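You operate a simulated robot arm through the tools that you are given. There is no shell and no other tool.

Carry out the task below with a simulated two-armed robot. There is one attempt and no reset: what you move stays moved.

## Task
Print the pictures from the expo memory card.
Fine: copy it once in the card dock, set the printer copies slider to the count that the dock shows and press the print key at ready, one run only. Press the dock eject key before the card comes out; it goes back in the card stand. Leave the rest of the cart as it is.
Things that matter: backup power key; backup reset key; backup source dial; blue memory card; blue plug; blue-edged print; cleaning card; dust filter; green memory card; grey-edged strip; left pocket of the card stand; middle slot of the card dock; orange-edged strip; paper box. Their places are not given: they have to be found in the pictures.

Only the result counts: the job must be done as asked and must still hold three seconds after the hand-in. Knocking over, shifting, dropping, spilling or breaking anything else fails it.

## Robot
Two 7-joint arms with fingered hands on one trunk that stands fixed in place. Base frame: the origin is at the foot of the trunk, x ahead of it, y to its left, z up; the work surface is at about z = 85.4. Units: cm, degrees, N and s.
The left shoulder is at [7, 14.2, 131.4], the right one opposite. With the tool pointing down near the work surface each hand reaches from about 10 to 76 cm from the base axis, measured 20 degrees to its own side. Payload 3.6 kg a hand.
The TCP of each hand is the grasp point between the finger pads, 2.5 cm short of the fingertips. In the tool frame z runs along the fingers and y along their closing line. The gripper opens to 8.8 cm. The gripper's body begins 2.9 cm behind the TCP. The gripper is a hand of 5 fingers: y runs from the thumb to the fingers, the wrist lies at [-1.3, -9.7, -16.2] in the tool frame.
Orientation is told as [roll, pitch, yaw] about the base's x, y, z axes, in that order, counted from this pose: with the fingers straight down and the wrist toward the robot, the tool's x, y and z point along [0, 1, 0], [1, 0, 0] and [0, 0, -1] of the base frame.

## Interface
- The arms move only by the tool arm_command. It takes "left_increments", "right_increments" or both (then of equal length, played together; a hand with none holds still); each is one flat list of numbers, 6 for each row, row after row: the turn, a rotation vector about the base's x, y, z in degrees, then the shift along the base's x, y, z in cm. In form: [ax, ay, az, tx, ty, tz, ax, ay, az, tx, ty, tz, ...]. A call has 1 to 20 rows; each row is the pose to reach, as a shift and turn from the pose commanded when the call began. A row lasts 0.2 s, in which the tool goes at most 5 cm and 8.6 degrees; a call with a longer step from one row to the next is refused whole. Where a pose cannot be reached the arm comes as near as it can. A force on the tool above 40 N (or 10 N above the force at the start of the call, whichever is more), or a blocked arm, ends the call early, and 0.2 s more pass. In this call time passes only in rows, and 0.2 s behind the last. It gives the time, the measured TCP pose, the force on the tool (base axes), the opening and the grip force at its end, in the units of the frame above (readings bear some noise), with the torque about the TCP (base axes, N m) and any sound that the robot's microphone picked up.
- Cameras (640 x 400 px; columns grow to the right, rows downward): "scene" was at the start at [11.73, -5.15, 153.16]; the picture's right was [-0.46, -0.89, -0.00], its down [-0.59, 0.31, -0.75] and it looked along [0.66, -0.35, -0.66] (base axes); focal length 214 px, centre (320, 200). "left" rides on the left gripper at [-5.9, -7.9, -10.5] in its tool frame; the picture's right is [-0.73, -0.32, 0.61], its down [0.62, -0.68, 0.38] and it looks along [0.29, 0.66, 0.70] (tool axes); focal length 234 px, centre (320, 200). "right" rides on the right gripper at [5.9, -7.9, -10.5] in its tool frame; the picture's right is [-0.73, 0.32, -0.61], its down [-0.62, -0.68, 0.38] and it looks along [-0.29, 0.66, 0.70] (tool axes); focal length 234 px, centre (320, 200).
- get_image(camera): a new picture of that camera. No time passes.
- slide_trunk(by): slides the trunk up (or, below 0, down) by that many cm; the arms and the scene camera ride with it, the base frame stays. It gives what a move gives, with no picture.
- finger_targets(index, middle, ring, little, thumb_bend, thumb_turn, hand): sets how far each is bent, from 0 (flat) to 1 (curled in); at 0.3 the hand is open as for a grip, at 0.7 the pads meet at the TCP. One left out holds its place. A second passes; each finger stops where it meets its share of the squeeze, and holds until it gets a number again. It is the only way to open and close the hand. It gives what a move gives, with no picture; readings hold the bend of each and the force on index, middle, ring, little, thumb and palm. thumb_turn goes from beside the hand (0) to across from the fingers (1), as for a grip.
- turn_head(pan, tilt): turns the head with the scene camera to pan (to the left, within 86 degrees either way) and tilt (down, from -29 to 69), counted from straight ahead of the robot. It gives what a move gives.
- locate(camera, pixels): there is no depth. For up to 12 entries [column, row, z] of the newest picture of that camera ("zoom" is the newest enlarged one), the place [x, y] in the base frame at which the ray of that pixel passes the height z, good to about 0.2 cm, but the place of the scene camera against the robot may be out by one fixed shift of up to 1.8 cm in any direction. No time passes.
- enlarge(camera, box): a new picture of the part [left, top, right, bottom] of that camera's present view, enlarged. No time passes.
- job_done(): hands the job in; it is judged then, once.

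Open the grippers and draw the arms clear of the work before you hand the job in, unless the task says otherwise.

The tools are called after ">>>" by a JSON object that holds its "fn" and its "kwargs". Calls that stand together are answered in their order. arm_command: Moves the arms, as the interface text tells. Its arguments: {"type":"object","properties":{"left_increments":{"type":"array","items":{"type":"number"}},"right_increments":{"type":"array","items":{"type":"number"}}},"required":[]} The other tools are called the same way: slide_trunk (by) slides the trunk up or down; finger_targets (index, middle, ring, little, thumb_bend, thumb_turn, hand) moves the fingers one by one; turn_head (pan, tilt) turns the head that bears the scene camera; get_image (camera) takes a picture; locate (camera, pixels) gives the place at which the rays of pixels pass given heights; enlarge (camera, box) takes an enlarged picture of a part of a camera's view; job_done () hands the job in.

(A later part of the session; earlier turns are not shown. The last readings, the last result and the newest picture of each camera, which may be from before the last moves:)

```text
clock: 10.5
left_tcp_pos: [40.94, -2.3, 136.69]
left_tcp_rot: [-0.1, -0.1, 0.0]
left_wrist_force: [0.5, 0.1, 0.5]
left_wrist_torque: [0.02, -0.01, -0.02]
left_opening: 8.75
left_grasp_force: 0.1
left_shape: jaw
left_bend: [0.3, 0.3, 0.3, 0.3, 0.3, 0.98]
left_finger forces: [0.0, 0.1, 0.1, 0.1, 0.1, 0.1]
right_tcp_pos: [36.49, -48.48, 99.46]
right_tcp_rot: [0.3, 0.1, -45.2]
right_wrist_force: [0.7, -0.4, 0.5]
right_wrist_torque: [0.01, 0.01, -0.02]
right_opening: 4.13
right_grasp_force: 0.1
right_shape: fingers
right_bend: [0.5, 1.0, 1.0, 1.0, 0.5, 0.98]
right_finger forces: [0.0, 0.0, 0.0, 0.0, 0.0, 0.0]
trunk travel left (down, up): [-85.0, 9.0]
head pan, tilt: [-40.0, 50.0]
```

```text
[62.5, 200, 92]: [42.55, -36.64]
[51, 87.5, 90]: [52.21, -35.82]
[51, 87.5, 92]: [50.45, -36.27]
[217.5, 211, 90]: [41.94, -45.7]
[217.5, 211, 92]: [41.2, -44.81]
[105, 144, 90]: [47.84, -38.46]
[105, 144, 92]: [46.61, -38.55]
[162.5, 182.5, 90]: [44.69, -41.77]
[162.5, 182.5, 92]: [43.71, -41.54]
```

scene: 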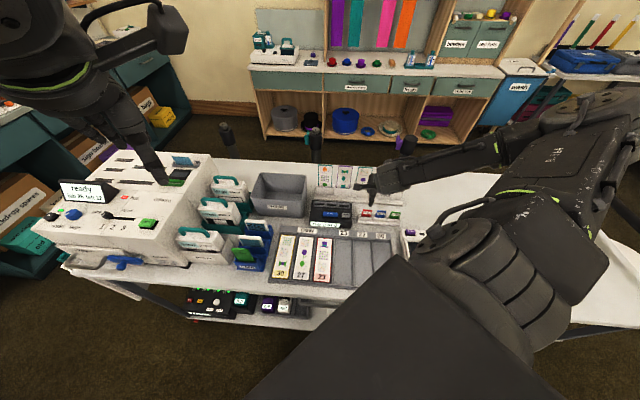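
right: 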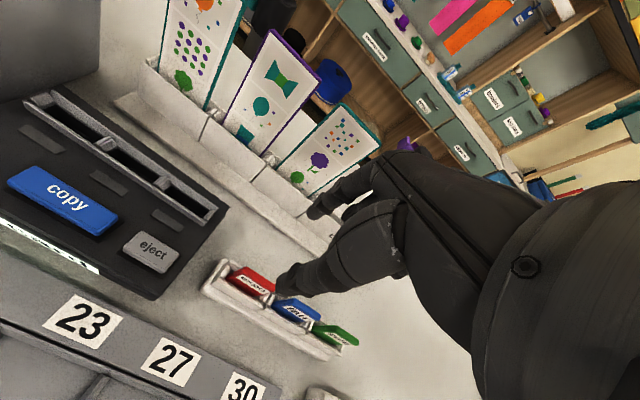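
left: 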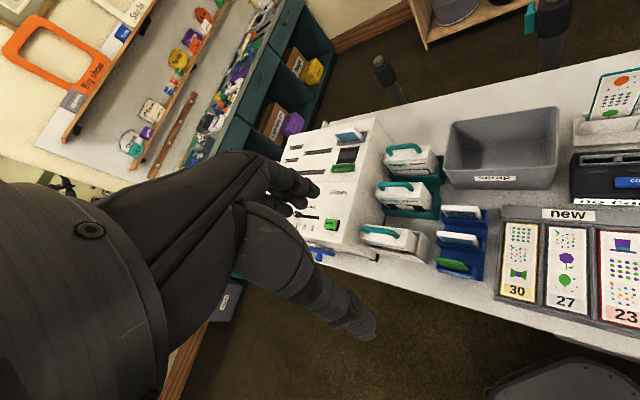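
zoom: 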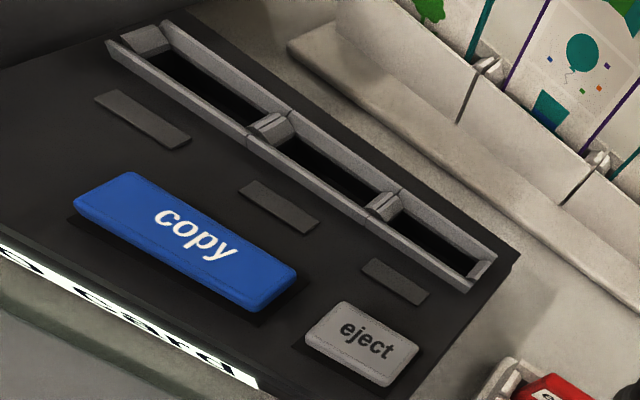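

Good fix: card top-back edge centre (35.6,-47.8,90.95), pocket wall 88.1, dock slot frame centre ≈ (46.05,-40.2,90.3). I move over the card centre (35.4,-47.65) and lower to z≈95 first.

>>> {"fn": "arm_command", "kwargs": {"right_increments": [0, 0, 0, -0.55, 0.4, -1, 0, 0, 0, -1.08, 0.84, -2, 0, 0, 0, -1.08, 0.84, -4.4, 0, 0, 0, -1.08, 0.84, -4.4]}}

>>> {"fn": "get_image", "kwargs": {"camera": "right"}}

>>> {"fn": "enlarge", "kwargs": {"camera": "right", "box": [220, 210, 380, 310]}}

>>> {"fn": "enlarge", "kwargs": {"camera": "scene", "box": [300, 160, 460, 260]}}

```text
clock: 11.5
left_tcp_pos: [40.95, -2.46, 136.67]
left_tcp_rot: [0.0, -0.1, 0.1]
left_wrist_force: [-0.4, 0.5, 0.8]
left_wrist_torque: [0.0, 0.01, 0.03]
left_opening: 8.76
left_grasp_force: 0.0
left_shape: jaw
left_bend: [0.3, 0.3, 0.3, 0.3, 0.3, 0.98]
left_finger forces: [0.1, 0.1, 0.0, 0.0, 0.0, 0.1]
right_tcp_pos: [35.22, -47.56, 95.13]
right_tcp_rot: [0.3, 0.2, -45.2]
right_wrist_force: [0.8, 0.1, 0.3]
right_wrist_torque: [-0.03, 0.01, 0.0]
right_opening: 4.16
right_grasp_force: 0.1
right_shape: fingers
right_bend: [0.5, 1.0, 1.0, 1.0, 0.5, 0.98]
right_finger forces: [0.1, 0.0, 0.1, 0.0, 0.0, 0.1]
trunk travel left (down, up): [-85.0, 9.0]
head pan, tilt: [-40.0, 50.0]
```

```text
taken
```

right: 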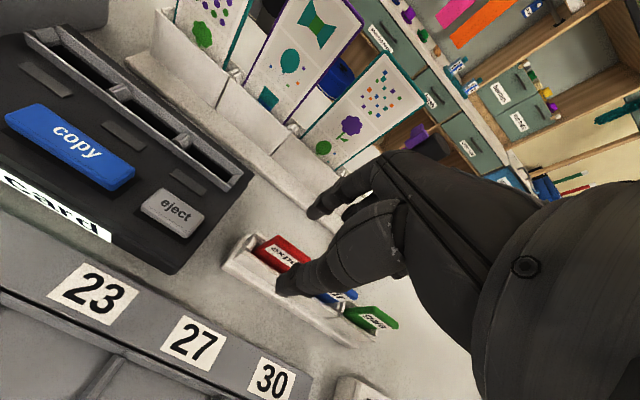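

```text
4.00 times, centred on (300, 260) of right
```

zoom: 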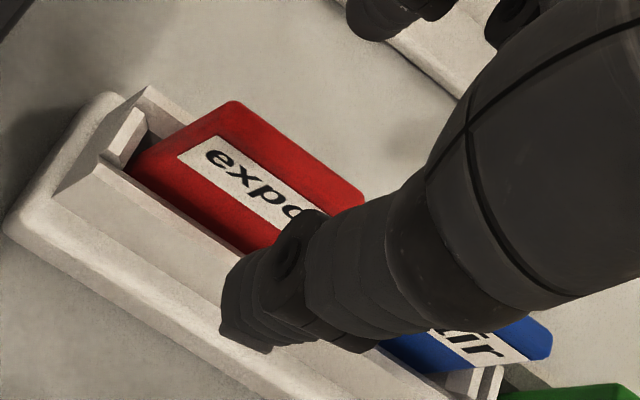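

```text
4.00 times, centred on (380, 210) of scene
```

zoom: 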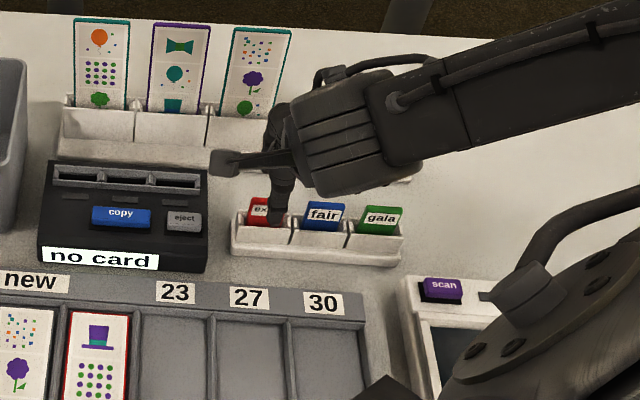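

The card centre projects almost at the TCP axis, off by about 0.15 cm toward the back. I lower to z≈91 with that correction.

>>> {"fn": "arm_command", "kwargs": {"right_increments": [0, 0, 0, 0.15, -0.1, -1.5, 0, 0, 0, 0.15, -0.1, -3, 0, 0, 0, 0.15, -0.1, -4, 0, 0, 0, 0.15, -0.1, -4.1]}}

>>> {"fn": "get_image", "kwargs": {"camera": "right"}}

>>> {"fn": "enlarge", "kwargs": {"camera": "right", "box": [240, 190, 400, 290]}}

>>> {"fn": "enlarge", "kwargs": {"camera": "scene", "box": [330, 180, 430, 245]}}

```text
clock: 12.5
left_tcp_pos: [40.94, -2.43, 136.64]
left_tcp_rot: [0.0, 0.0, 0.1]
left_wrist_force: [-0.5, -0.3, 1.0]
left_wrist_torque: [0.04, -0.03, -0.03]
left_opening: 8.78
left_grasp_force: 0.0
left_shape: jaw
left_bend: [0.3, 0.3, 0.3, 0.3, 0.3, 0.98]
left_finger forces: [0.0, 0.0, 0.0, 0.0, 0.0, 0.1]
right_tcp_pos: [35.37, -47.8, 91.03]
right_tcp_rot: [0.3, 0.3, -45.2]
right_wrist_force: [0.4, 0.2, -0.5]
right_wrist_torque: [0.01, 0.0, 0.02]
right_opening: 4.13
right_grasp_force: 0.1
right_shape: fingers
right_bend: [0.5, 1.0, 1.0, 1.0, 0.5, 0.98]
right_finger forces: [0.1, 0.0, 0.1, 0.0, 0.0, 0.0]
trunk travel left (down, up): [-85.0, 9.0]
head pan, tilt: [-40.0, 50.0]
```

```text
taken
```

right: 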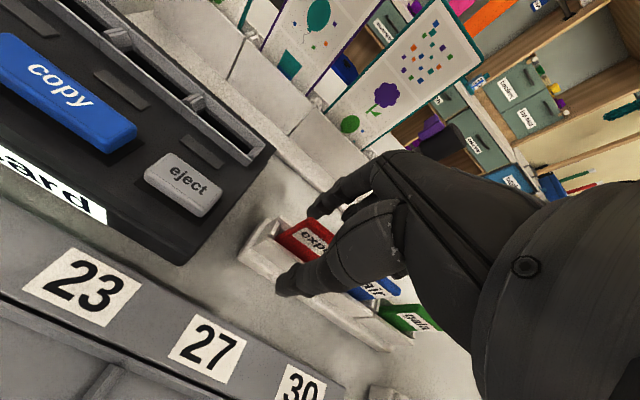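

```text
4.00 times, centred on (320, 240) of right
```

zoom: 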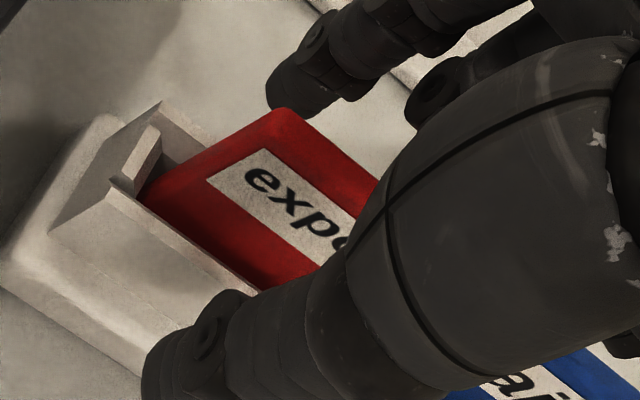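

```text
6.15 times, centred on (380, 212) of scene
```

zoom: 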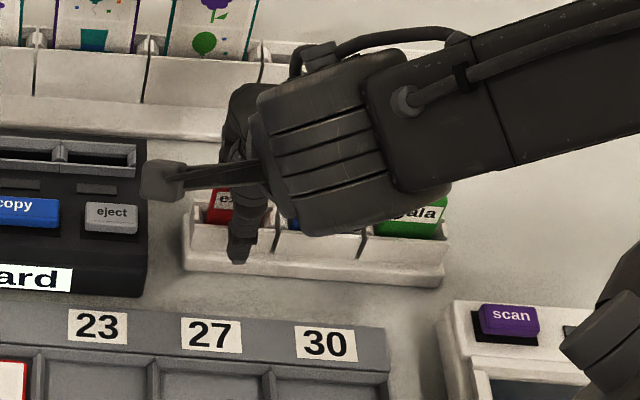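

Fingers straddle the card without contact. I raise 0.3 cm for wall clearance and close index and thumb in steps.

>>> {"fn": "arm_command", "kwargs": {"right_increments": [0, 0, 0, 0, 0, 0.3]}}

>>> {"fn": "finger_targets", "kwargs": {"hand": "right", "index": 0.62, "thumb_bend": 0.62}}

>>> {"fn": "enlarge", "kwargs": {"camera": "right", "box": [240, 190, 400, 290]}}

>>> {"fn": "enlarge", "kwargs": {"camera": "scene", "box": [330, 180, 430, 245]}}

```text
clock: 12.9
left_tcp_pos: [40.93, -2.54, 136.52]
left_tcp_rot: [0.0, 0.0, 0.1]
left_wrist_force: [0.4, 0.0, -0.2]
left_wrist_torque: [0.02, -0.07, 0.02]
left_opening: 8.76
left_grasp_force: 0.0
left_shape: jaw
left_bend: [0.3, 0.3, 0.3, 0.3, 0.3, 0.98]
left_finger forces: [0.0, 0.0, 0.1, 0.0, 0.1, 0.1]
right_tcp_pos: [35.21, -47.82, 91.4]
right_tcp_rot: [0.3, 0.1, -45.2]
right_wrist_force: [0.7, -0.1, 0.3]
right_wrist_torque: [0.0, 0.01, 0.01]
right_opening: 4.13
right_grasp_force: 0.0
right_shape: fingers
right_bend: [0.5, 1.0, 1.0, 1.0, 0.5, 0.98]
right_finger forces: [0.0, 0.0, 0.1, 0.0, 0.1, 0.0]
trunk travel left (down, up): [-85.0, 9.0]
head pan, tilt: [-40.0, 50.0]
```

```text
clock: 13.9
left_tcp_pos: [40.93, -2.37, 136.6]
left_tcp_rot: [0.1, 0.0, 0.0]
left_wrist_force: [0.0, -0.1, 0.2]
left_wrist_torque: [0.01, -0.02, 0.02]
left_opening: 8.77
left_grasp_force: 0.0
left_shape: jaw
left_bend: [0.3, 0.3, 0.3, 0.3, 0.3, 0.98]
left_finger forces: [0.0, 0.1, 0.0, 0.1, 0.0, 0.0]
right_tcp_pos: [35.47, -47.72, 91.55]
right_tcp_rot: [0.3, 0.2, -45.1]
right_wrist_force: [0.4, -0.6, -0.7]
right_wrist_torque: [-0.02, -0.02, -0.01]
right_opening: 1.6
right_grasp_force: 0.0
right_shape: fingers
right_bend: [0.62, 1.0, 1.0, 1.0, 0.62, 0.98]
right_finger forces: [0.0, 0.0, 0.1, 0.0, 0.0, 0.1]
trunk travel left (down, up): [-85.0, 9.0]
head pan, tilt: [-40.0, 50.0]
```

```text
4.00 times, centred on (320, 240) of right
```

zoom: 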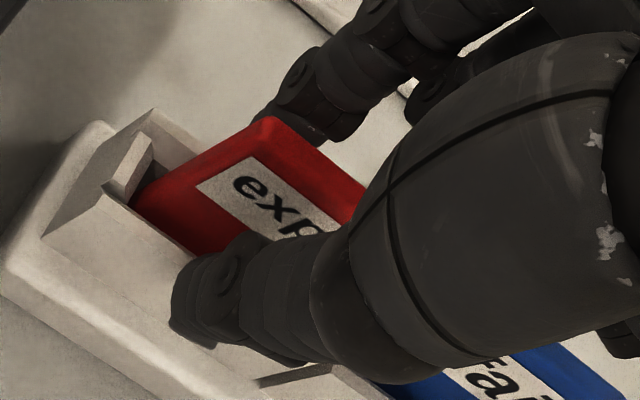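

```text
6.15 times, centred on (380, 212) of scene
```

zoom: 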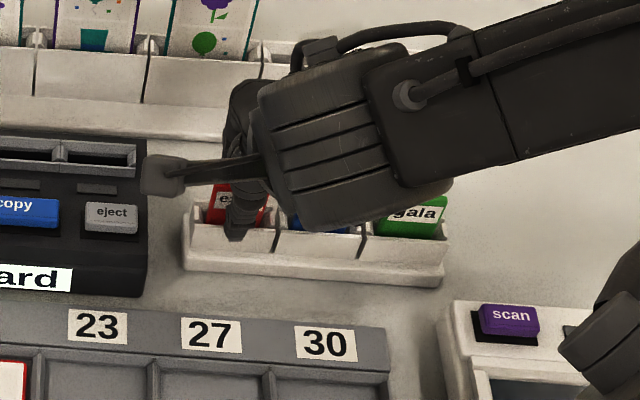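

No contact yet at opening 1.6. I close further.

>>> {"fn": "finger_targets", "kwargs": {"hand": "right", "index": 0.66, "thumb_bend": 0.66}}

>>> {"fn": "enlarge", "kwargs": {"camera": "right", "box": [240, 190, 400, 290]}}

```text
clock: 14.9
left_tcp_pos: [40.9, -2.34, 136.57]
left_tcp_rot: [0.0, 0.0, 0.0]
left_wrist_force: [-0.4, -0.7, 0.2]
left_wrist_torque: [0.01, 0.01, 0.02]
left_opening: 8.78
left_grasp_force: 0.1
left_shape: jaw
left_bend: [0.3, 0.3, 0.3, 0.3, 0.3, 0.98]
left_finger forces: [0.0, 0.1, 0.0, 0.0, 0.0, 0.0]
right_tcp_pos: [35.3, -47.72, 91.47]
right_tcp_rot: [0.4, 0.2, -45.2]
right_wrist_force: [0.6, 0.9, 0.0]
right_wrist_torque: [0.01, 0.03, -0.03]
right_opening: 0.75
right_grasp_force: 0.1
right_shape: fingers
right_bend: [0.66, 1.0, 1.0, 1.0, 0.66, 0.98]
right_finger forces: [0.0, 0.1, 0.0, 0.0, 0.0, 0.0]
trunk travel left (down, up): [-85.0, 9.0]
head pan, tilt: [-40.0, 50.0]
```

```text
4.00 times, centred on (320, 240) of right
```

zoom: 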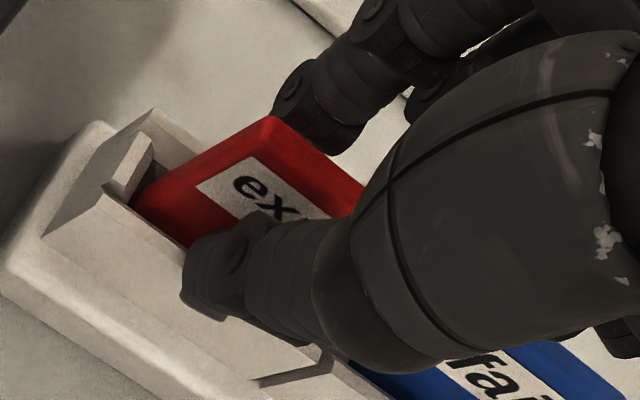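

Still no force at opening 0.75, so the card is thinner. I close on.

>>> {"fn": "finger_targets", "kwargs": {"hand": "right", "index": 0.72, "thumb_bend": 0.72}}

>>> {"fn": "enlarge", "kwargs": {"camera": "right", "box": [240, 190, 400, 290]}}

```text
clock: 15.9
left_tcp_pos: [40.88, -2.48, 136.68]
left_tcp_rot: [0.0, 0.0, 0.1]
left_wrist_force: [0.6, -0.2, 0.5]
left_wrist_torque: [0.0, 0.03, 0.01]
left_opening: 8.79
left_grasp_force: 0.1
left_shape: jaw
left_bend: [0.3, 0.3, 0.3, 0.3, 0.3, 0.98]
left_finger forces: [0.1, 0.0, 0.0, 0.0, 0.0, 0.1]
right_tcp_pos: [35.37, -47.65, 91.41]
right_tcp_rot: [0.3, 0.1, -45.2]
right_wrist_force: [-0.4, 0.7, -0.5]
right_wrist_torque: [-0.05, 0.03, 0.01]
right_opening: 0.0
right_grasp_force: 3.0
right_shape: fingers
right_bend: [0.71, 1.0, 1.0, 1.0, 0.69, 0.97]
right_finger forces: [3.0, 0.1, 0.1, 0.0, 3.0, 0.0]
trunk travel left (down, up): [-85.0, 9.0]
head pan, tilt: [-40.0, 50.0]
```

```text
4.00 times, centred on (320, 240) of right
```

zoom: 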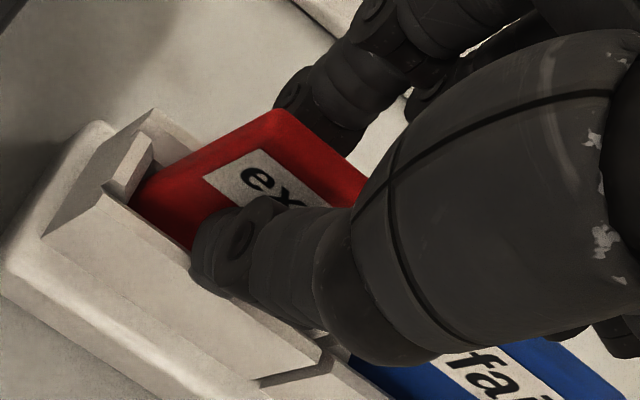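

Index and thumb hold at 3 N each. I lift 2.5 cm slowly and check.

>>> {"fn": "arm_command", "kwargs": {"right_increments": [0, 0, 0, 0, 0, 0.5, 0, 0, 0, 0, 0, 1.0, 0, 0, 0, 0, 0, 1.7, 0, 0, 0, 0, 0, 2.5]}}

>>> {"fn": "enlarge", "kwargs": {"camera": "right", "box": [240, 190, 400, 290]}}

>>> {"fn": "enlarge", "kwargs": {"camera": "scene", "box": [330, 180, 430, 245]}}

```text
clock: 16.9
left_tcp_pos: [40.95, -2.39, 136.63]
left_tcp_rot: [0.0, 0.0, 0.2]
left_wrist_force: [-1.0, -0.1, -0.1]
left_wrist_torque: [-0.04, 0.0, 0.01]
left_opening: 8.76
left_grasp_force: 0.1
left_shape: jaw
left_bend: [0.3, 0.3, 0.3, 0.3, 0.3, 0.98]
left_finger forces: [0.1, 0.1, 0.1, 0.0, 0.0, 0.0]
right_tcp_pos: [35.32, -47.75, 94.01]
right_tcp_rot: [0.3, 0.1, -45.3]
right_wrist_force: [-0.8, 0.6, 0.5]
right_wrist_torque: [-0.01, -0.01, 0.0]
right_opening: 0.0
right_grasp_force: 2.9
right_shape: fingers
right_bend: [0.71, 1.0, 1.0, 1.0, 0.69, 0.97]
right_finger forces: [2.9, 0.0, 0.1, 0.1, 3.0, 0.0]
trunk travel left (down, up): [-85.0, 9.0]
head pan, tilt: [-40.0, 50.0]
```

```text
4.00 times, centred on (320, 240) of right
```

zoom: 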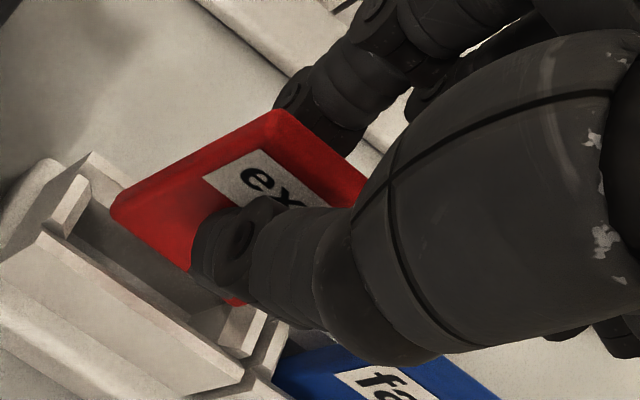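

```text
6.15 times, centred on (380, 212) of scene
```

zoom: 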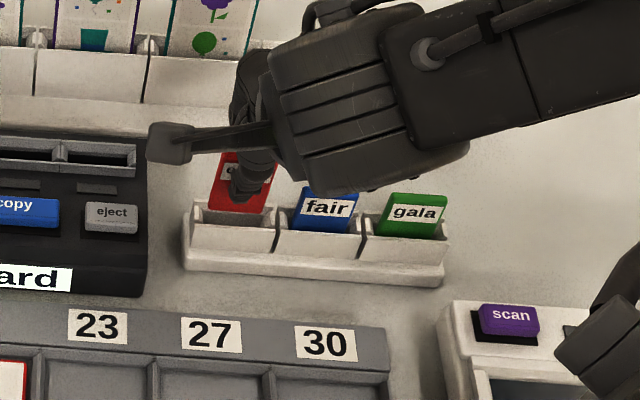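

The card came up with the hand. I lift another 7 cm and take pictures to check the card in hand and the clearance to the prints behind the dock.

>>> {"fn": "arm_command", "kwargs": {"right_increments": [0, 0, 0, 0, 0, 3, 0, 0, 0, 0, 0, 6, 0, 0, 0, 0, 0, 7]}}

>>> {"fn": "get_image", "kwargs": {"camera": "right"}}

>>> {"fn": "enlarge", "kwargs": {"camera": "right", "box": [240, 190, 400, 290]}}

>>> {"fn": "enlarge", "kwargs": {"camera": "scene", "box": [300, 150, 460, 250]}}

```text
clock: 17.7
left_tcp_pos: [40.96, -2.56, 136.5]
left_tcp_rot: [0.0, -0.1, 0.1]
left_wrist_force: [0.6, 0.8, 0.1]
left_wrist_torque: [0.03, 0.02, 0.0]
left_opening: 8.78
left_grasp_force: 0.1
left_shape: jaw
left_bend: [0.3, 0.3, 0.3, 0.3, 0.3, 0.98]
left_finger forces: [0.0, 0.2, 0.0, 0.1, 0.0, 0.0]
right_tcp_pos: [35.39, -47.74, 100.94]
right_tcp_rot: [0.3, 0.2, -45.2]
right_wrist_force: [0.2, -0.9, 0.0]
right_wrist_torque: [0.02, 0.0, 0.01]
right_opening: 0.0
right_grasp_force: 2.6
right_shape: fingers
right_bend: [0.71, 1.0, 1.0, 1.0, 0.69, 0.97]
right_finger forces: [2.9, 0.0, 0.0, 0.0, 3.0, 0.0]
trunk travel left (down, up): [-85.0, 9.0]
head pan, tilt: [-40.0, 50.0]
```

```text
taken
```

right: 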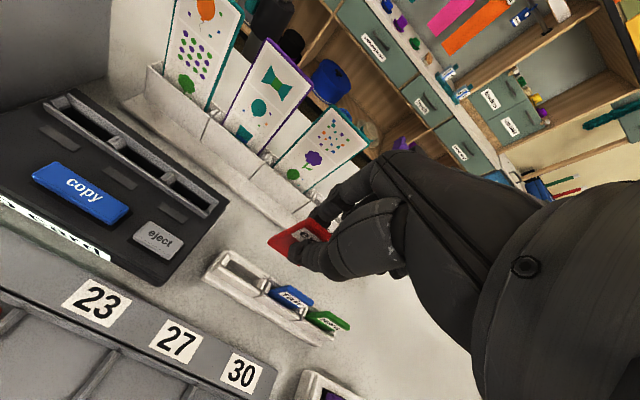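

```text
4.00 times, centred on (320, 240) of right
```

zoom: 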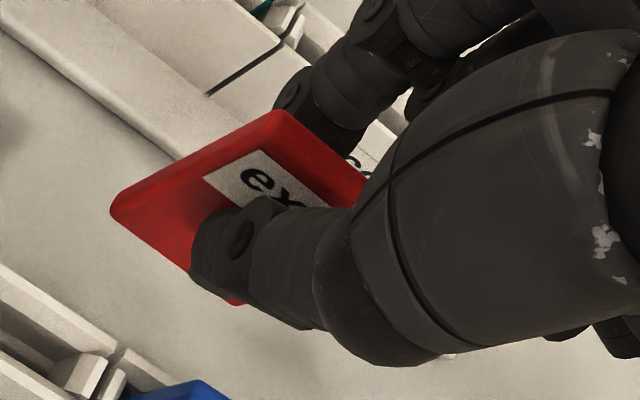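

```text
4.00 times, centred on (380, 200) of scene
```

zoom: 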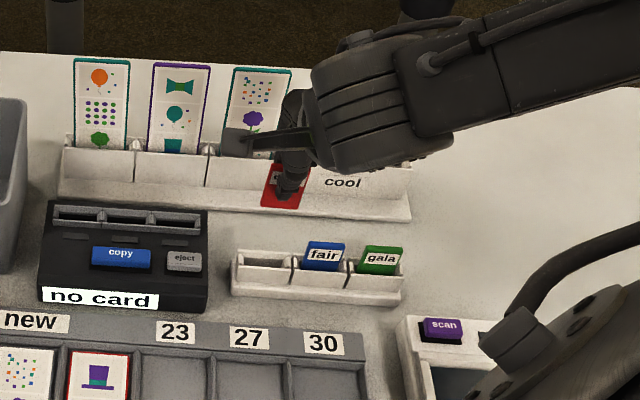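

Card is held upright, bottom about 5.2 below the TCP. I locate the prints' bases and tops to judge clearance over the slot.

>>> {"fn": "locate", "kwargs": {"camera": "right", "pixels": [[223, 125, 88], [223, 125, 90], [252, 142, 88], [252, 142, 90], [265, 38, 92], [265, 38, 96], [314, 73, 92], [314, 73, 96], [325, 108, 94], [368, 141, 94], [138, 97, 85.4], [285, 215, 85.4]]}}

```text
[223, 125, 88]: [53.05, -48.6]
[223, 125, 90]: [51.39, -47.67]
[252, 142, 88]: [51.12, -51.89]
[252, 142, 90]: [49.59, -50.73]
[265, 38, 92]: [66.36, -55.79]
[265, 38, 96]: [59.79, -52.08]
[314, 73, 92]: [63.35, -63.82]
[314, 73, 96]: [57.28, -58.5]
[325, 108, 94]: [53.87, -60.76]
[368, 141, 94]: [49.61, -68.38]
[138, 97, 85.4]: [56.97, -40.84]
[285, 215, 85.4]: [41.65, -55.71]
```

Prints are ~10 cm behind the slot, so there is room. I carry the card over the middle slot at (46.05,-40.2), staying high.

>>> {"fn": "arm_command", "kwargs": {"right_increments": [0, 0, 0, 2.7, 1.9, 0, 0, 0, 0, 5.4, 3.8, 0, 0, 0, 0, 8.0, 5.7, 0, 0, 0, 0, 10.7, 7.55, 0, 0, 0, 0, 10.7, 7.55, 0]}}

>>> {"fn": "get_image", "kwargs": {"camera": "right"}}

>>> {"fn": "enlarge", "kwargs": {"camera": "right", "box": [220, 190, 380, 290]}}

>>> {"fn": "enlarge", "kwargs": {"camera": "scene", "box": [280, 160, 440, 260]}}

```text
clock: 18.9
left_tcp_pos: [40.76, -2.47, 136.58]
left_tcp_rot: [0.0, 0.0, 0.1]
left_wrist_force: [-0.4, -1.0, -0.8]
left_wrist_torque: [0.01, 0.0, 0.0]
left_opening: 8.77
left_grasp_force: 0.1
left_shape: jaw
left_bend: [0.3, 0.3, 0.3, 0.3, 0.3, 0.98]
left_finger forces: [0.0, 0.0, 0.0, 0.0, 0.0, 0.0]
right_tcp_pos: [45.94, -40.28, 100.84]
right_tcp_rot: [0.3, 0.2, -45.2]
right_wrist_force: [-0.5, -1.4, -0.4]
right_wrist_torque: [0.01, 0.0, 0.02]
right_opening: 0.0
right_grasp_force: 3.0
right_shape: fingers
right_bend: [0.71, 1.0, 1.0, 1.0, 0.69, 0.97]
right_finger forces: [2.8, 0.0, 0.1, 0.0, 2.8, 0.0]
trunk travel left (down, up): [-85.0, 9.0]
head pan, tilt: [-40.0, 50.0]
```

```text
taken
```

right: 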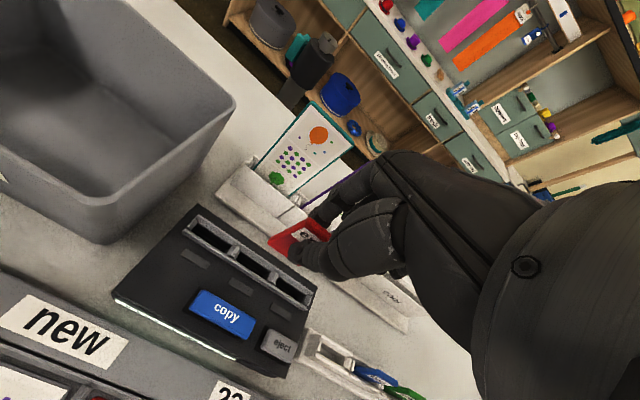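

```text
4.00 times, centred on (300, 240) of right
```

zoom: 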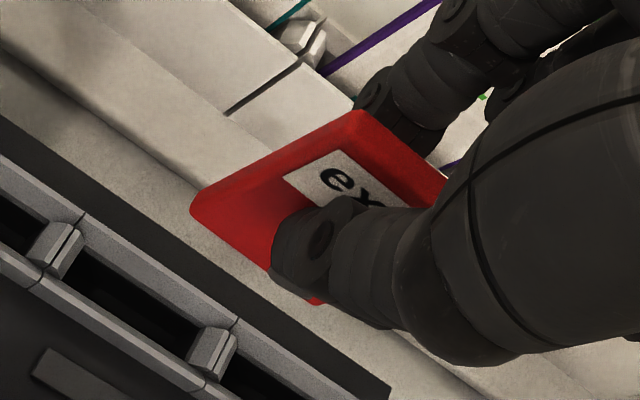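

```text
4.00 times, centred on (360, 210) of scene
```

zoom: 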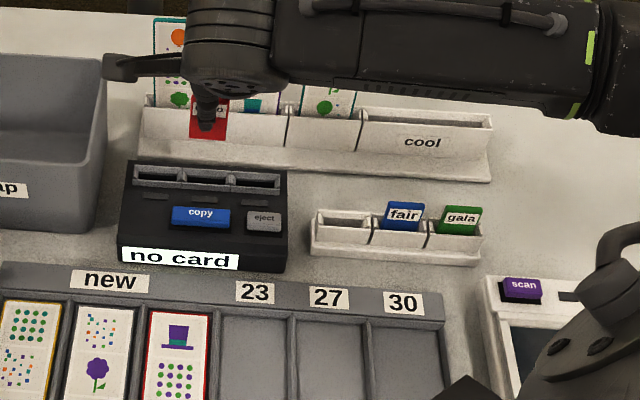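

The middle slot centre appears at ~(254.8,265.5) px; axis predicts (255.3,267.8). I refine with locate on the slot rails and dividers.

>>> {"fn": "locate", "kwargs": {"camera": "right", "pixels": [[254.75, 265.5, 90.3], [259.5, 256.75, 90.3], [250, 274.5, 90.3], [235, 250.5, 90.5], [274, 277.5, 90.5], [240, 243.75, 90.3], [278.75, 269.5, 90.3], [230, 261.25, 90.3], [270, 287.5, 90.3]]}}

>>> {"fn": "enlarge", "kwargs": {"camera": "right", "box": [200, 220, 300, 282]}}

```text
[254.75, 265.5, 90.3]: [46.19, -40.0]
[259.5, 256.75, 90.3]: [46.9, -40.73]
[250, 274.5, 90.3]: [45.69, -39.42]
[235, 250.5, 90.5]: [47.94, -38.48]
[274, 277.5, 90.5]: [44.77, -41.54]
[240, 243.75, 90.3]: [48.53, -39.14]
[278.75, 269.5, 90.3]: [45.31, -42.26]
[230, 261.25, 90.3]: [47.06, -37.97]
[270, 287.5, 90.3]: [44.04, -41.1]
```

```text
6.40 times, centred on (250, 251) of right
```

zoom: 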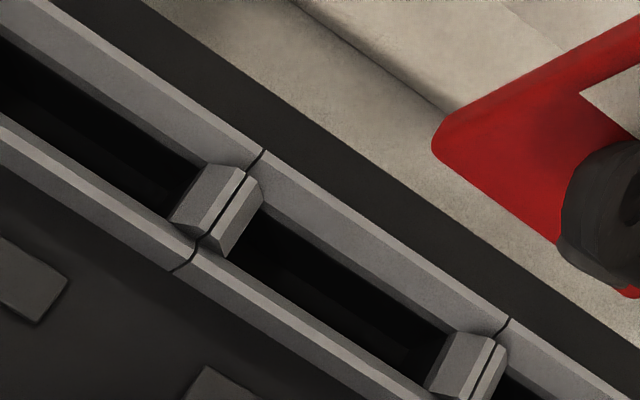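

I locate the card's bottom corners with the same camera to compare directly with the slot centre.

>>> {"fn": "locate", "kwargs": {"camera": "right", "pixels": [[268, 242, 95.6], [268, 242, 96.2], [299.5, 265.75, 95.6], [299.5, 265.75, 96.2], [308.5, 217.5, 100.4], [267, 236, 95.6]]}}

>>> {"fn": "enlarge", "kwargs": {"camera": "right", "box": [255, 205, 335, 275]}}

```text
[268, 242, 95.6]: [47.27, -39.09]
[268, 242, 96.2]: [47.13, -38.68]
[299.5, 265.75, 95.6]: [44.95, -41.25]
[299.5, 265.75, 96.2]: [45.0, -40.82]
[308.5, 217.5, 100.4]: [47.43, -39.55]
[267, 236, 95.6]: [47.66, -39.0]
```

```text
5.71 times, centred on (295, 240) of right
```

zoom: 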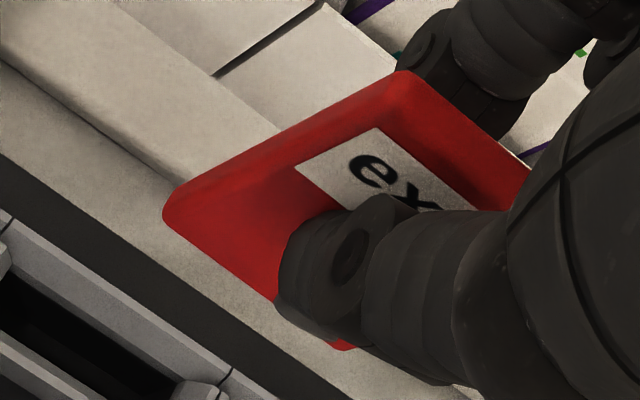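

Card centre is ~0.15 cm too far back versus the slot. I correct by (-0.04,+0.18) and lower to just above the frame (TCP ≈ 96.4).

>>> {"fn": "arm_command", "kwargs": {"right_increments": [0, 0, 0, -0.04, 0.18, -1.5, 0, 0, 0, -0.04, 0.18, -3, 0, 0, 0, -0.04, 0.18, -4.4, 0, 0, 0, -0.04, 0.18, -4.4]}}

>>> {"fn": "get_image", "kwargs": {"camera": "right"}}

>>> {"fn": "enlarge", "kwargs": {"camera": "right", "box": [230, 205, 330, 275]}}

>>> {"fn": "enlarge", "kwargs": {"camera": "scene", "box": [290, 165, 390, 230]}}

```text
clock: 19.9
left_tcp_pos: [40.86, -2.47, 136.59]
left_tcp_rot: [0.1, 0.0, 0.1]
left_wrist_force: [-0.2, -1.0, 0.3]
left_wrist_torque: [-0.02, -0.02, 0.01]
left_opening: 8.78
left_grasp_force: 0.0
left_shape: jaw
left_bend: [0.3, 0.3, 0.3, 0.3, 0.3, 0.98]
left_finger forces: [0.1, 0.0, 0.0, 0.0, 0.0, 0.0]
right_tcp_pos: [46.08, -39.84, 96.48]
right_tcp_rot: [0.2, 0.1, -45.2]
right_wrist_force: [0.3, 0.0, -0.2]
right_wrist_torque: [0.0, 0.03, -0.01]
right_opening: 0.0
right_grasp_force: 2.8
right_shape: fingers
right_bend: [0.71, 1.0, 1.0, 1.0, 0.69, 0.97]
right_finger forces: [2.8, 0.1, 0.0, 0.0, 2.8, 0.0]
trunk travel left (down, up): [-85.0, 9.0]
head pan, tilt: [-40.0, 50.0]
```

```text
taken
```

right: 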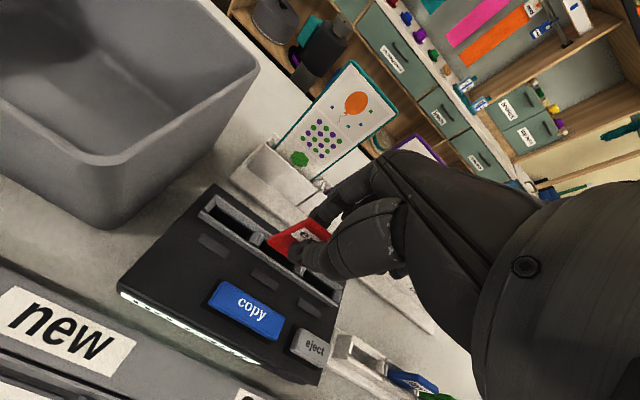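

```text
5.71 times, centred on (280, 240) of right
```

zoom: 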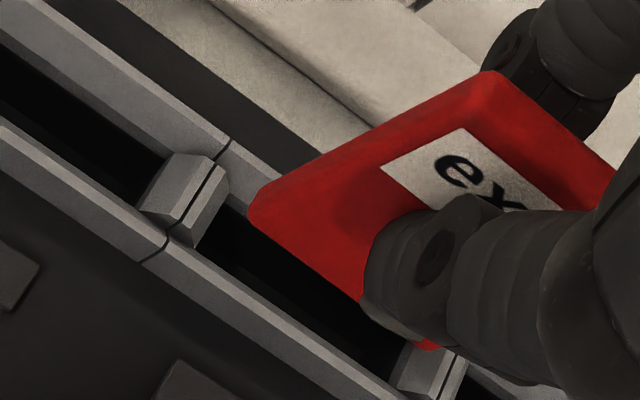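

```text
6.15 times, centred on (340, 198) of scene
```

zoom: 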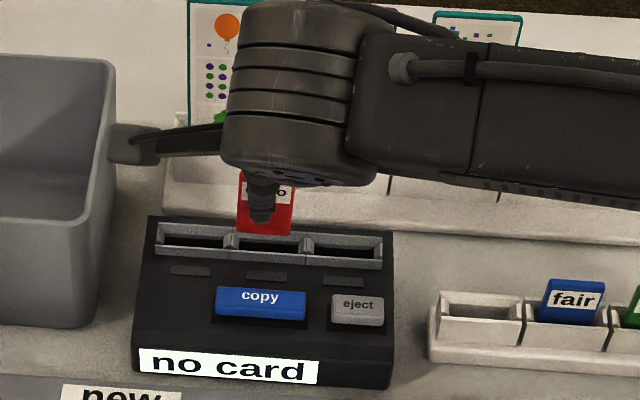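

The gap is tight, so I compare slot and card with locate in the current picture before inserting.

>>> {"fn": "locate", "kwargs": {"camera": "right", "pixels": [[267.75, 241.2, 91.1], [300.1, 265.9, 91.1], [267.75, 241.2, 90.4], [300.1, 265.9, 90.4], [263.4, 229.5, 90.4], [249.4, 250.9, 90.4], [307.5, 219.5, 96], [253.8, 233.5, 90.4], [257.3, 236.4, 90.4], [294, 268.5, 90.4], [303.5, 271.4, 90.4], [279, 272, 90.4]]}}

>>> {"fn": "enlarge", "kwargs": {"camera": "right", "box": [235, 220, 305, 264]}}

```text
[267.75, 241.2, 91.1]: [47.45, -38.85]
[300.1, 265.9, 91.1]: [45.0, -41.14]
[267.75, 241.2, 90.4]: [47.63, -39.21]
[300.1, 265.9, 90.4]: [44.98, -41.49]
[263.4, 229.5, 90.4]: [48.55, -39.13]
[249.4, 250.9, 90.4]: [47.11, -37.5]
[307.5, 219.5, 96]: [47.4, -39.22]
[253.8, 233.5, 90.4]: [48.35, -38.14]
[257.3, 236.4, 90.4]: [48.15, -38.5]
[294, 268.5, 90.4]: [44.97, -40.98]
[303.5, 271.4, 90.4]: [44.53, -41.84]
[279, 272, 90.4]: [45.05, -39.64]
```

```text
9.09 times, centred on (270, 242) of right
```

zoom: 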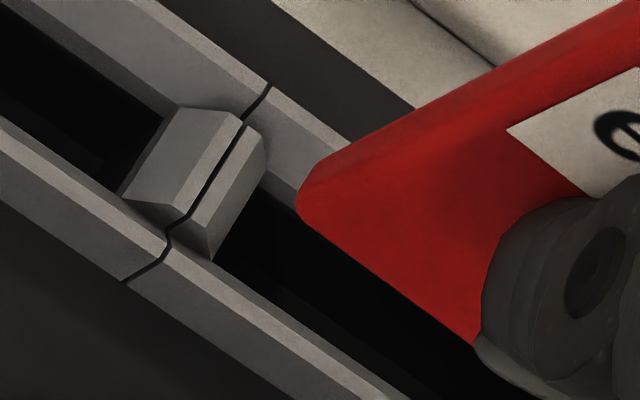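

Card and slot agree within ~0.1 cm in both directions. I lower gently 2.5 cm into the slot with a tiny +0.05 correction.

>>> {"fn": "arm_command", "kwargs": {"right_increments": [0, 0, 0, 0.05, 0.05, -0.5, 0, 0, 0, 0.05, 0.05, -1.0, 0, 0, 0, 0.05, 0.05, -1.5, 0, 0, 0, 0.05, 0.05, -2.0, 0, 0, 0, 0.05, 0.05, -2.5]}}

>>> {"fn": "enlarge", "kwargs": {"camera": "right", "box": [235, 200, 335, 264]}}

>>> {"fn": "enlarge", "kwargs": {"camera": "scene", "box": [290, 165, 390, 230]}}

```text
clock: 21.1
left_tcp_pos: [40.88, -2.47, 136.72]
left_tcp_rot: [0.0, 0.1, 0.0]
left_wrist_force: [-0.7, 1.0, 0.1]
left_wrist_torque: [0.03, -0.01, 0.02]
left_opening: 8.76
left_grasp_force: 0.0
left_shape: jaw
left_bend: [0.3, 0.3, 0.3, 0.3, 0.3, 0.98]
left_finger forces: [0.0, 0.0, 0.1, 0.0, 0.0, 0.0]
right_tcp_pos: [45.99, -39.88, 93.86]
right_tcp_rot: [0.3, 0.2, -45.2]
right_wrist_force: [0.1, 0.5, 0.3]
right_wrist_torque: [-0.03, -0.05, 0.0]
right_opening: 0.0
right_grasp_force: 3.9
right_shape: fingers
right_bend: [0.71, 1.0, 1.0, 1.0, 0.69, 0.97]
right_finger forces: [3.6, 0.1, 0.0, 0.1, 3.2, 0.0]
trunk travel left (down, up): [-85.0, 9.0]
head pan, tilt: [-40.0, 50.0]
```

```text
6.25 times, centred on (285, 232) of right
```

zoom: 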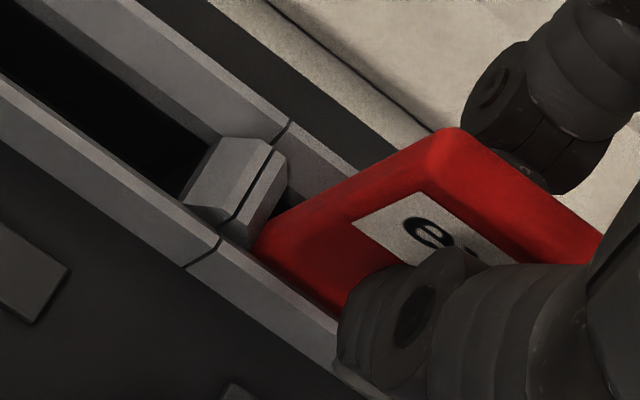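

```text
6.15 times, centred on (340, 198) of scene
```

zoom: 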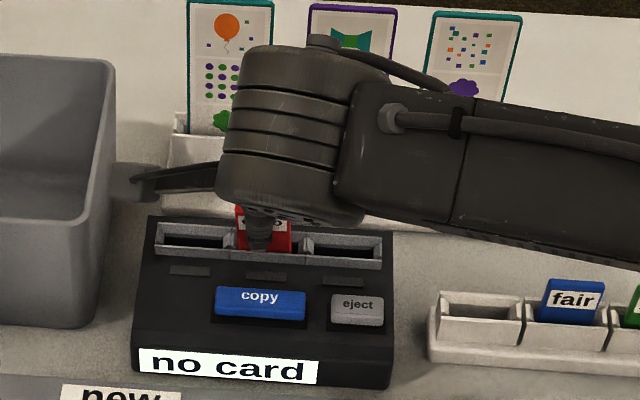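

Card is in the slot with no resistance. I lower another 0.7 cm in small steps.

>>> {"fn": "arm_command", "kwargs": {"right_increments": [0, 0, 0, 0, 0, -0.25, 0, 0, 0, 0, 0, -0.5, 0, 0, 0, 0, 0, -0.7]}}

>>> {"fn": "enlarge", "kwargs": {"camera": "right", "box": [235, 200, 335, 264]}}

>>> {"fn": "enlarge", "kwargs": {"camera": "scene", "box": [290, 165, 390, 230]}}

```text
clock: 21.9
left_tcp_pos: [40.89, -2.55, 136.6]
left_tcp_rot: [-0.1, 0.0, 0.1]
left_wrist_force: [-0.6, -0.5, 0.2]
left_wrist_torque: [0.03, 0.01, 0.02]
left_opening: 8.79
left_grasp_force: 0.1
left_shape: jaw
left_bend: [0.3, 0.3, 0.3, 0.3, 0.3, 0.98]
left_finger forces: [0.0, 0.0, 0.0, 0.0, 0.0, 0.0]
right_tcp_pos: [46.01, -39.93, 93.31]
right_tcp_rot: [0.4, 0.1, -45.1]
right_wrist_force: [0.3, -1.6, 1.5]
right_wrist_torque: [-0.02, -0.02, -0.05]
right_opening: 0.0
right_grasp_force: 3.8
right_shape: fingers
right_bend: [0.71, 1.0, 1.0, 1.0, 0.69, 0.97]
right_finger forces: [4.2, 0.1, 0.0, 0.0, 2.9, 0.1]
trunk travel left (down, up): [-85.0, 9.0]
head pan, tilt: [-40.0, 50.0]
```

```text
6.25 times, centred on (285, 232) of right
```

zoom: 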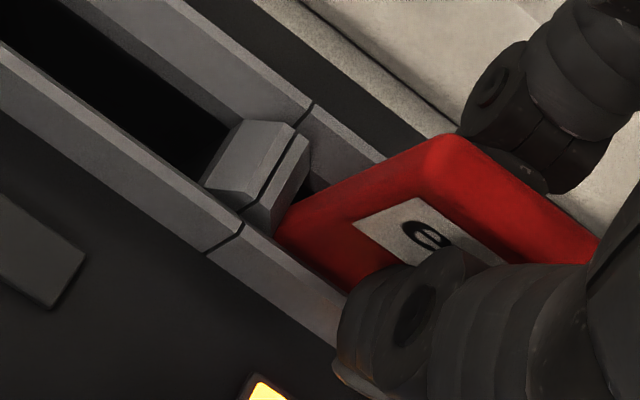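

```text
6.15 times, centred on (340, 198) of scene
```

zoom: 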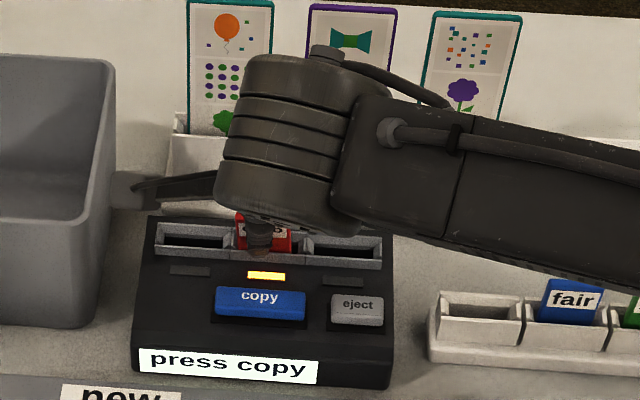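

The dock lamp is amber and the display reads "press copy": the card is read. I release by opening slightly and raise straight up.

>>> {"fn": "finger_targets", "kwargs": {"hand": "right", "index": 0.61, "thumb_bend": 0.61}}

>>> {"fn": "arm_command", "kwargs": {"right_increments": [0, 0, 0, 0, 0, 1, 0, 0, 0, 0, 0, 2.5, 0, 0, 0, 0, 0, 5, 0, 0, 0, 0, 0, 8]}}

>>> {"fn": "get_image", "kwargs": {"camera": "right"}}

>>> {"fn": "enlarge", "kwargs": {"camera": "right", "box": [180, 200, 340, 360]}}

>>> {"fn": "enlarge", "kwargs": {"camera": "scene", "box": [290, 165, 390, 230]}}

```text
clock: 22.9
left_tcp_pos: [41.01, -2.48, 136.57]
left_tcp_rot: [0.0, -0.1, 0.1]
left_wrist_force: [-0.6, -0.4, 0.4]
left_wrist_torque: [0.02, 0.0, -0.05]
left_opening: 8.76
left_grasp_force: 0.1
left_shape: jaw
left_bend: [0.3, 0.3, 0.3, 0.3, 0.3, 0.98]
left_finger forces: [0.0, 0.0, 0.0, 0.1, 0.0, 0.1]
right_tcp_pos: [46.0, -39.84, 93.24]
right_tcp_rot: [0.2, 0.1, -45.2]
right_wrist_force: [-0.3, 0.1, -0.9]
right_wrist_torque: [0.02, -0.01, 0.02]
right_opening: 1.7
right_grasp_force: 0.0
right_shape: fingers
right_bend: [0.61, 1.0, 1.0, 1.0, 0.61, 0.97]
right_finger forces: [0.1, 0.0, 0.1, 0.0, 0.0, 0.0]
trunk travel left (down, up): [-85.0, 9.0]
head pan, tilt: [-40.0, 50.0]
```

```text
clock: 23.9
left_tcp_pos: [40.95, -2.4, 136.6]
left_tcp_rot: [0.1, 0.0, 0.2]
left_wrist_force: [0.0, 0.2, 0.1]
left_wrist_torque: [-0.01, 0.04, 0.0]
left_opening: 8.8
left_grasp_force: 0.0
left_shape: jaw
left_bend: [0.3, 0.3, 0.3, 0.3, 0.3, 0.98]
left_finger forces: [0.0, 0.1, 0.0, 0.0, 0.0, 0.1]
right_tcp_pos: [45.94, -39.97, 101.33]
right_tcp_rot: [0.2, 0.2, -45.2]
right_wrist_force: [-0.2, -0.4, 0.1]
right_wrist_torque: [0.0, -0.02, 0.05]
right_opening: 1.7
right_grasp_force: 0.0
right_shape: fingers
right_bend: [0.61, 1.0, 1.0, 1.0, 0.61, 0.97]
right_finger forces: [0.0, 0.0, 0.0, 0.0, 0.0, 0.0]
trunk travel left (down, up): [-85.0, 9.0]
head pan, tilt: [-40.0, 50.0]
```

```text
taken
```

right: 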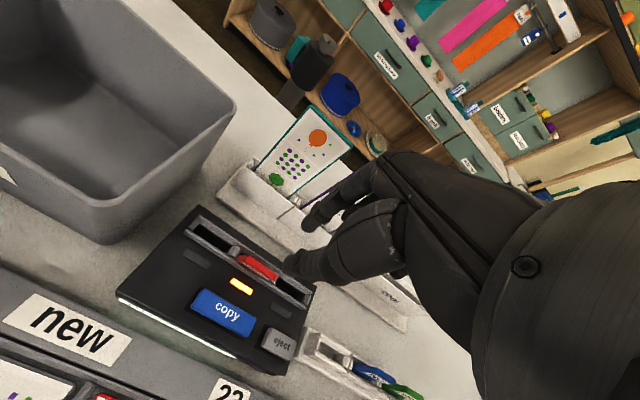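

```text
2.50 times, centred on (260, 280) of right
```

zoom: 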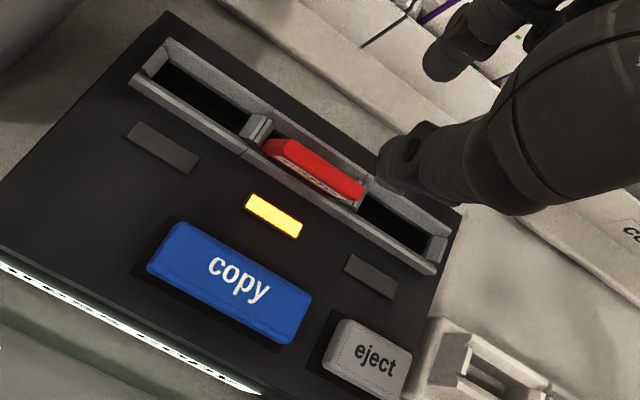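

```text
6.15 times, centred on (340, 198) of scene
```

zoom: 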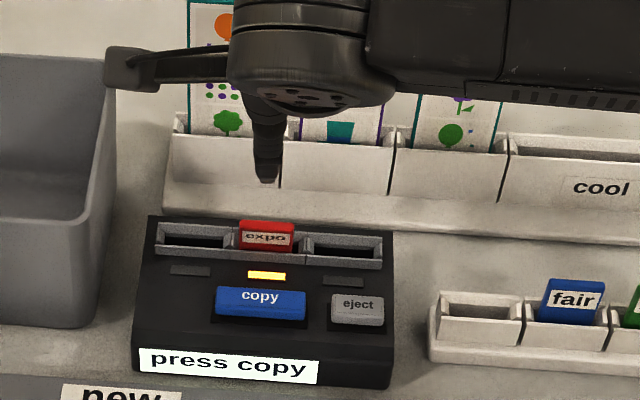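

Card sits in the middle slot. I locate the copy and eject key tops in this view for triangulation, and close index and thumb into a pointing pinch.

>>> {"fn": "locate", "kwargs": {"camera": "right", "pixels": [[224, 311.2, 88], [224, 311.2, 90], [279.2, 343.2, 88], [279.2, 343.2, 90], [191, 302, 89], [256, 336, 89], [204, 289, 89], [250, 318, 89]]}}

>>> {"fn": "finger_targets", "kwargs": {"hand": "right", "index": 0.7, "thumb_bend": 0.7}}

>>> {"fn": "enlarge", "kwargs": {"camera": "right", "box": [240, 190, 400, 290]}}

```text
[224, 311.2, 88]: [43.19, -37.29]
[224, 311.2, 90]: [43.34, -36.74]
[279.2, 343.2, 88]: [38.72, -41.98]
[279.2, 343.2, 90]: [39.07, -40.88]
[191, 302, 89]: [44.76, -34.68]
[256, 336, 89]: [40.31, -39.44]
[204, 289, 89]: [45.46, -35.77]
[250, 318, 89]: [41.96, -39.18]
```

```text
clock: 24.9
left_tcp_pos: [40.89, -2.42, 136.6]
left_tcp_rot: [-0.1, -0.1, 0.2]
left_wrist_force: [-0.1, 0.1, -0.2]
left_wrist_torque: [0.03, 0.03, 0.03]
left_opening: 8.74
left_grasp_force: 0.1
left_shape: jaw
left_bend: [0.3, 0.3, 0.3, 0.3, 0.3, 0.98]
left_finger forces: [0.0, 0.1, 0.0, 0.0, 0.0, 0.0]
right_tcp_pos: [45.8, -39.9, 101.33]
right_tcp_rot: [0.3, 0.1, -45.1]
right_wrist_force: [-0.2, -0.3, 0.4]
right_wrist_torque: [0.01, 0.0, 0.01]
right_opening: 0.01
right_grasp_force: 0.0
right_shape: fingers
right_bend: [0.7, 1.0, 1.0, 1.0, 0.7, 0.97]
right_finger forces: [0.1, 0.1, 0.0, 0.0, 0.1, 0.0]
trunk travel left (down, up): [-85.0, 9.0]
head pan, tilt: [-40.0, 50.0]
```

```text
4.00 times, centred on (320, 240) of right
```

zoom: 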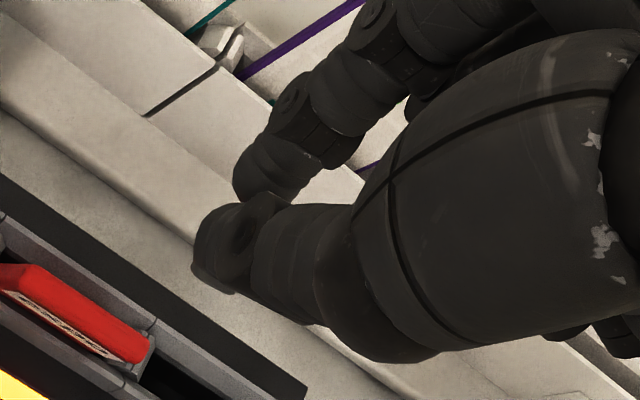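

Copy key top ≈ (43.4,-36.6,~90). I move the pinch tip over it and lower to about 1.5 cm above.

>>> {"fn": "arm_command", "kwargs": {"right_increments": [0, 0, 0, -1.3, 1.65, 0, 0, 0, 0, -2.55, 3.3, 0, 0, 0, 0, -2.55, 3.3, -3.5, 0, 0, 0, -2.55, 3.3, -6.8, 0, 0, 0, -2.55, 3.3, -6.8]}}

>>> {"fn": "get_image", "kwargs": {"camera": "right"}}

>>> {"fn": "enlarge", "kwargs": {"camera": "right", "box": [220, 200, 340, 280]}}

>>> {"fn": "enlarge", "kwargs": {"camera": "scene", "box": [290, 165, 390, 230]}}

```text
clock: 26.1
left_tcp_pos: [40.83, -2.42, 136.56]
left_tcp_rot: [-0.1, 0.0, 0.0]
left_wrist_force: [-0.7, -0.1, 0.5]
left_wrist_torque: [0.02, -0.03, 0.01]
left_opening: 8.78
left_grasp_force: 0.0
left_shape: jaw
left_bend: [0.3, 0.3, 0.3, 0.3, 0.3, 0.98]
left_finger forces: [0.0, 0.0, 0.1, 0.1, 0.1, 0.0]
right_tcp_pos: [43.34, -36.57, 94.47]
right_tcp_rot: [0.2, 0.2, -45.2]
right_wrist_force: [0.5, -0.1, -0.1]
right_wrist_torque: [-0.04, -0.04, -0.02]
right_opening: 0.0
right_grasp_force: 0.0
right_shape: fingers
right_bend: [0.7, 1.0, 1.0, 1.0, 0.7, 0.97]
right_finger forces: [0.0, 0.0, 0.0, 0.1, 0.0, 0.0]
trunk travel left (down, up): [-85.0, 9.0]
head pan, tilt: [-40.0, 50.0]
```

```text
taken
```

right: 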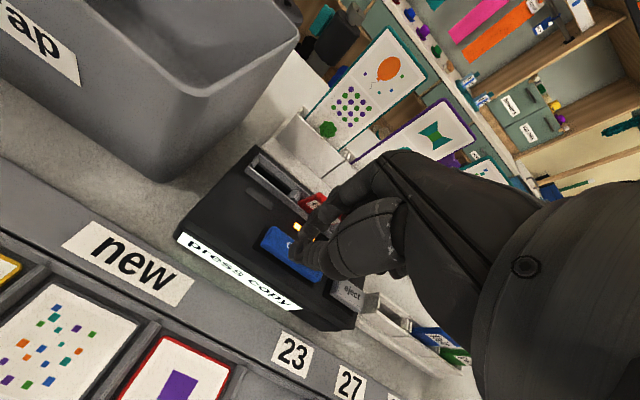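

```text
5.00 times, centred on (280, 240) of right
```

zoom: 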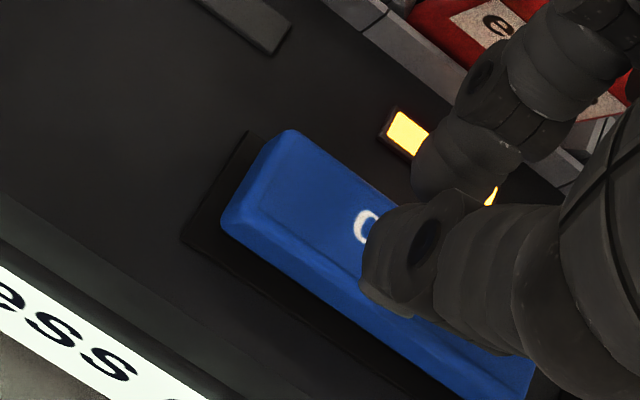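

```text
6.15 times, centred on (340, 198) of scene
```

zoom: 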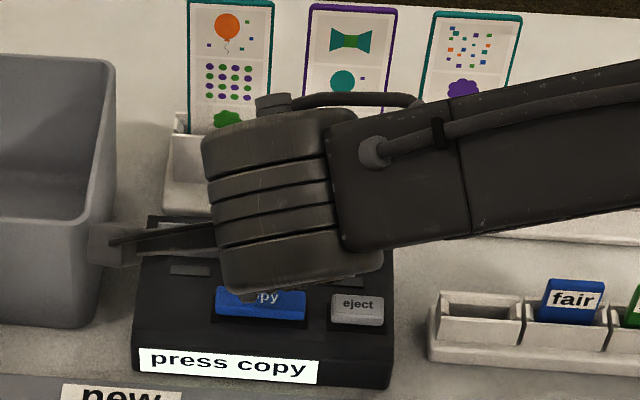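

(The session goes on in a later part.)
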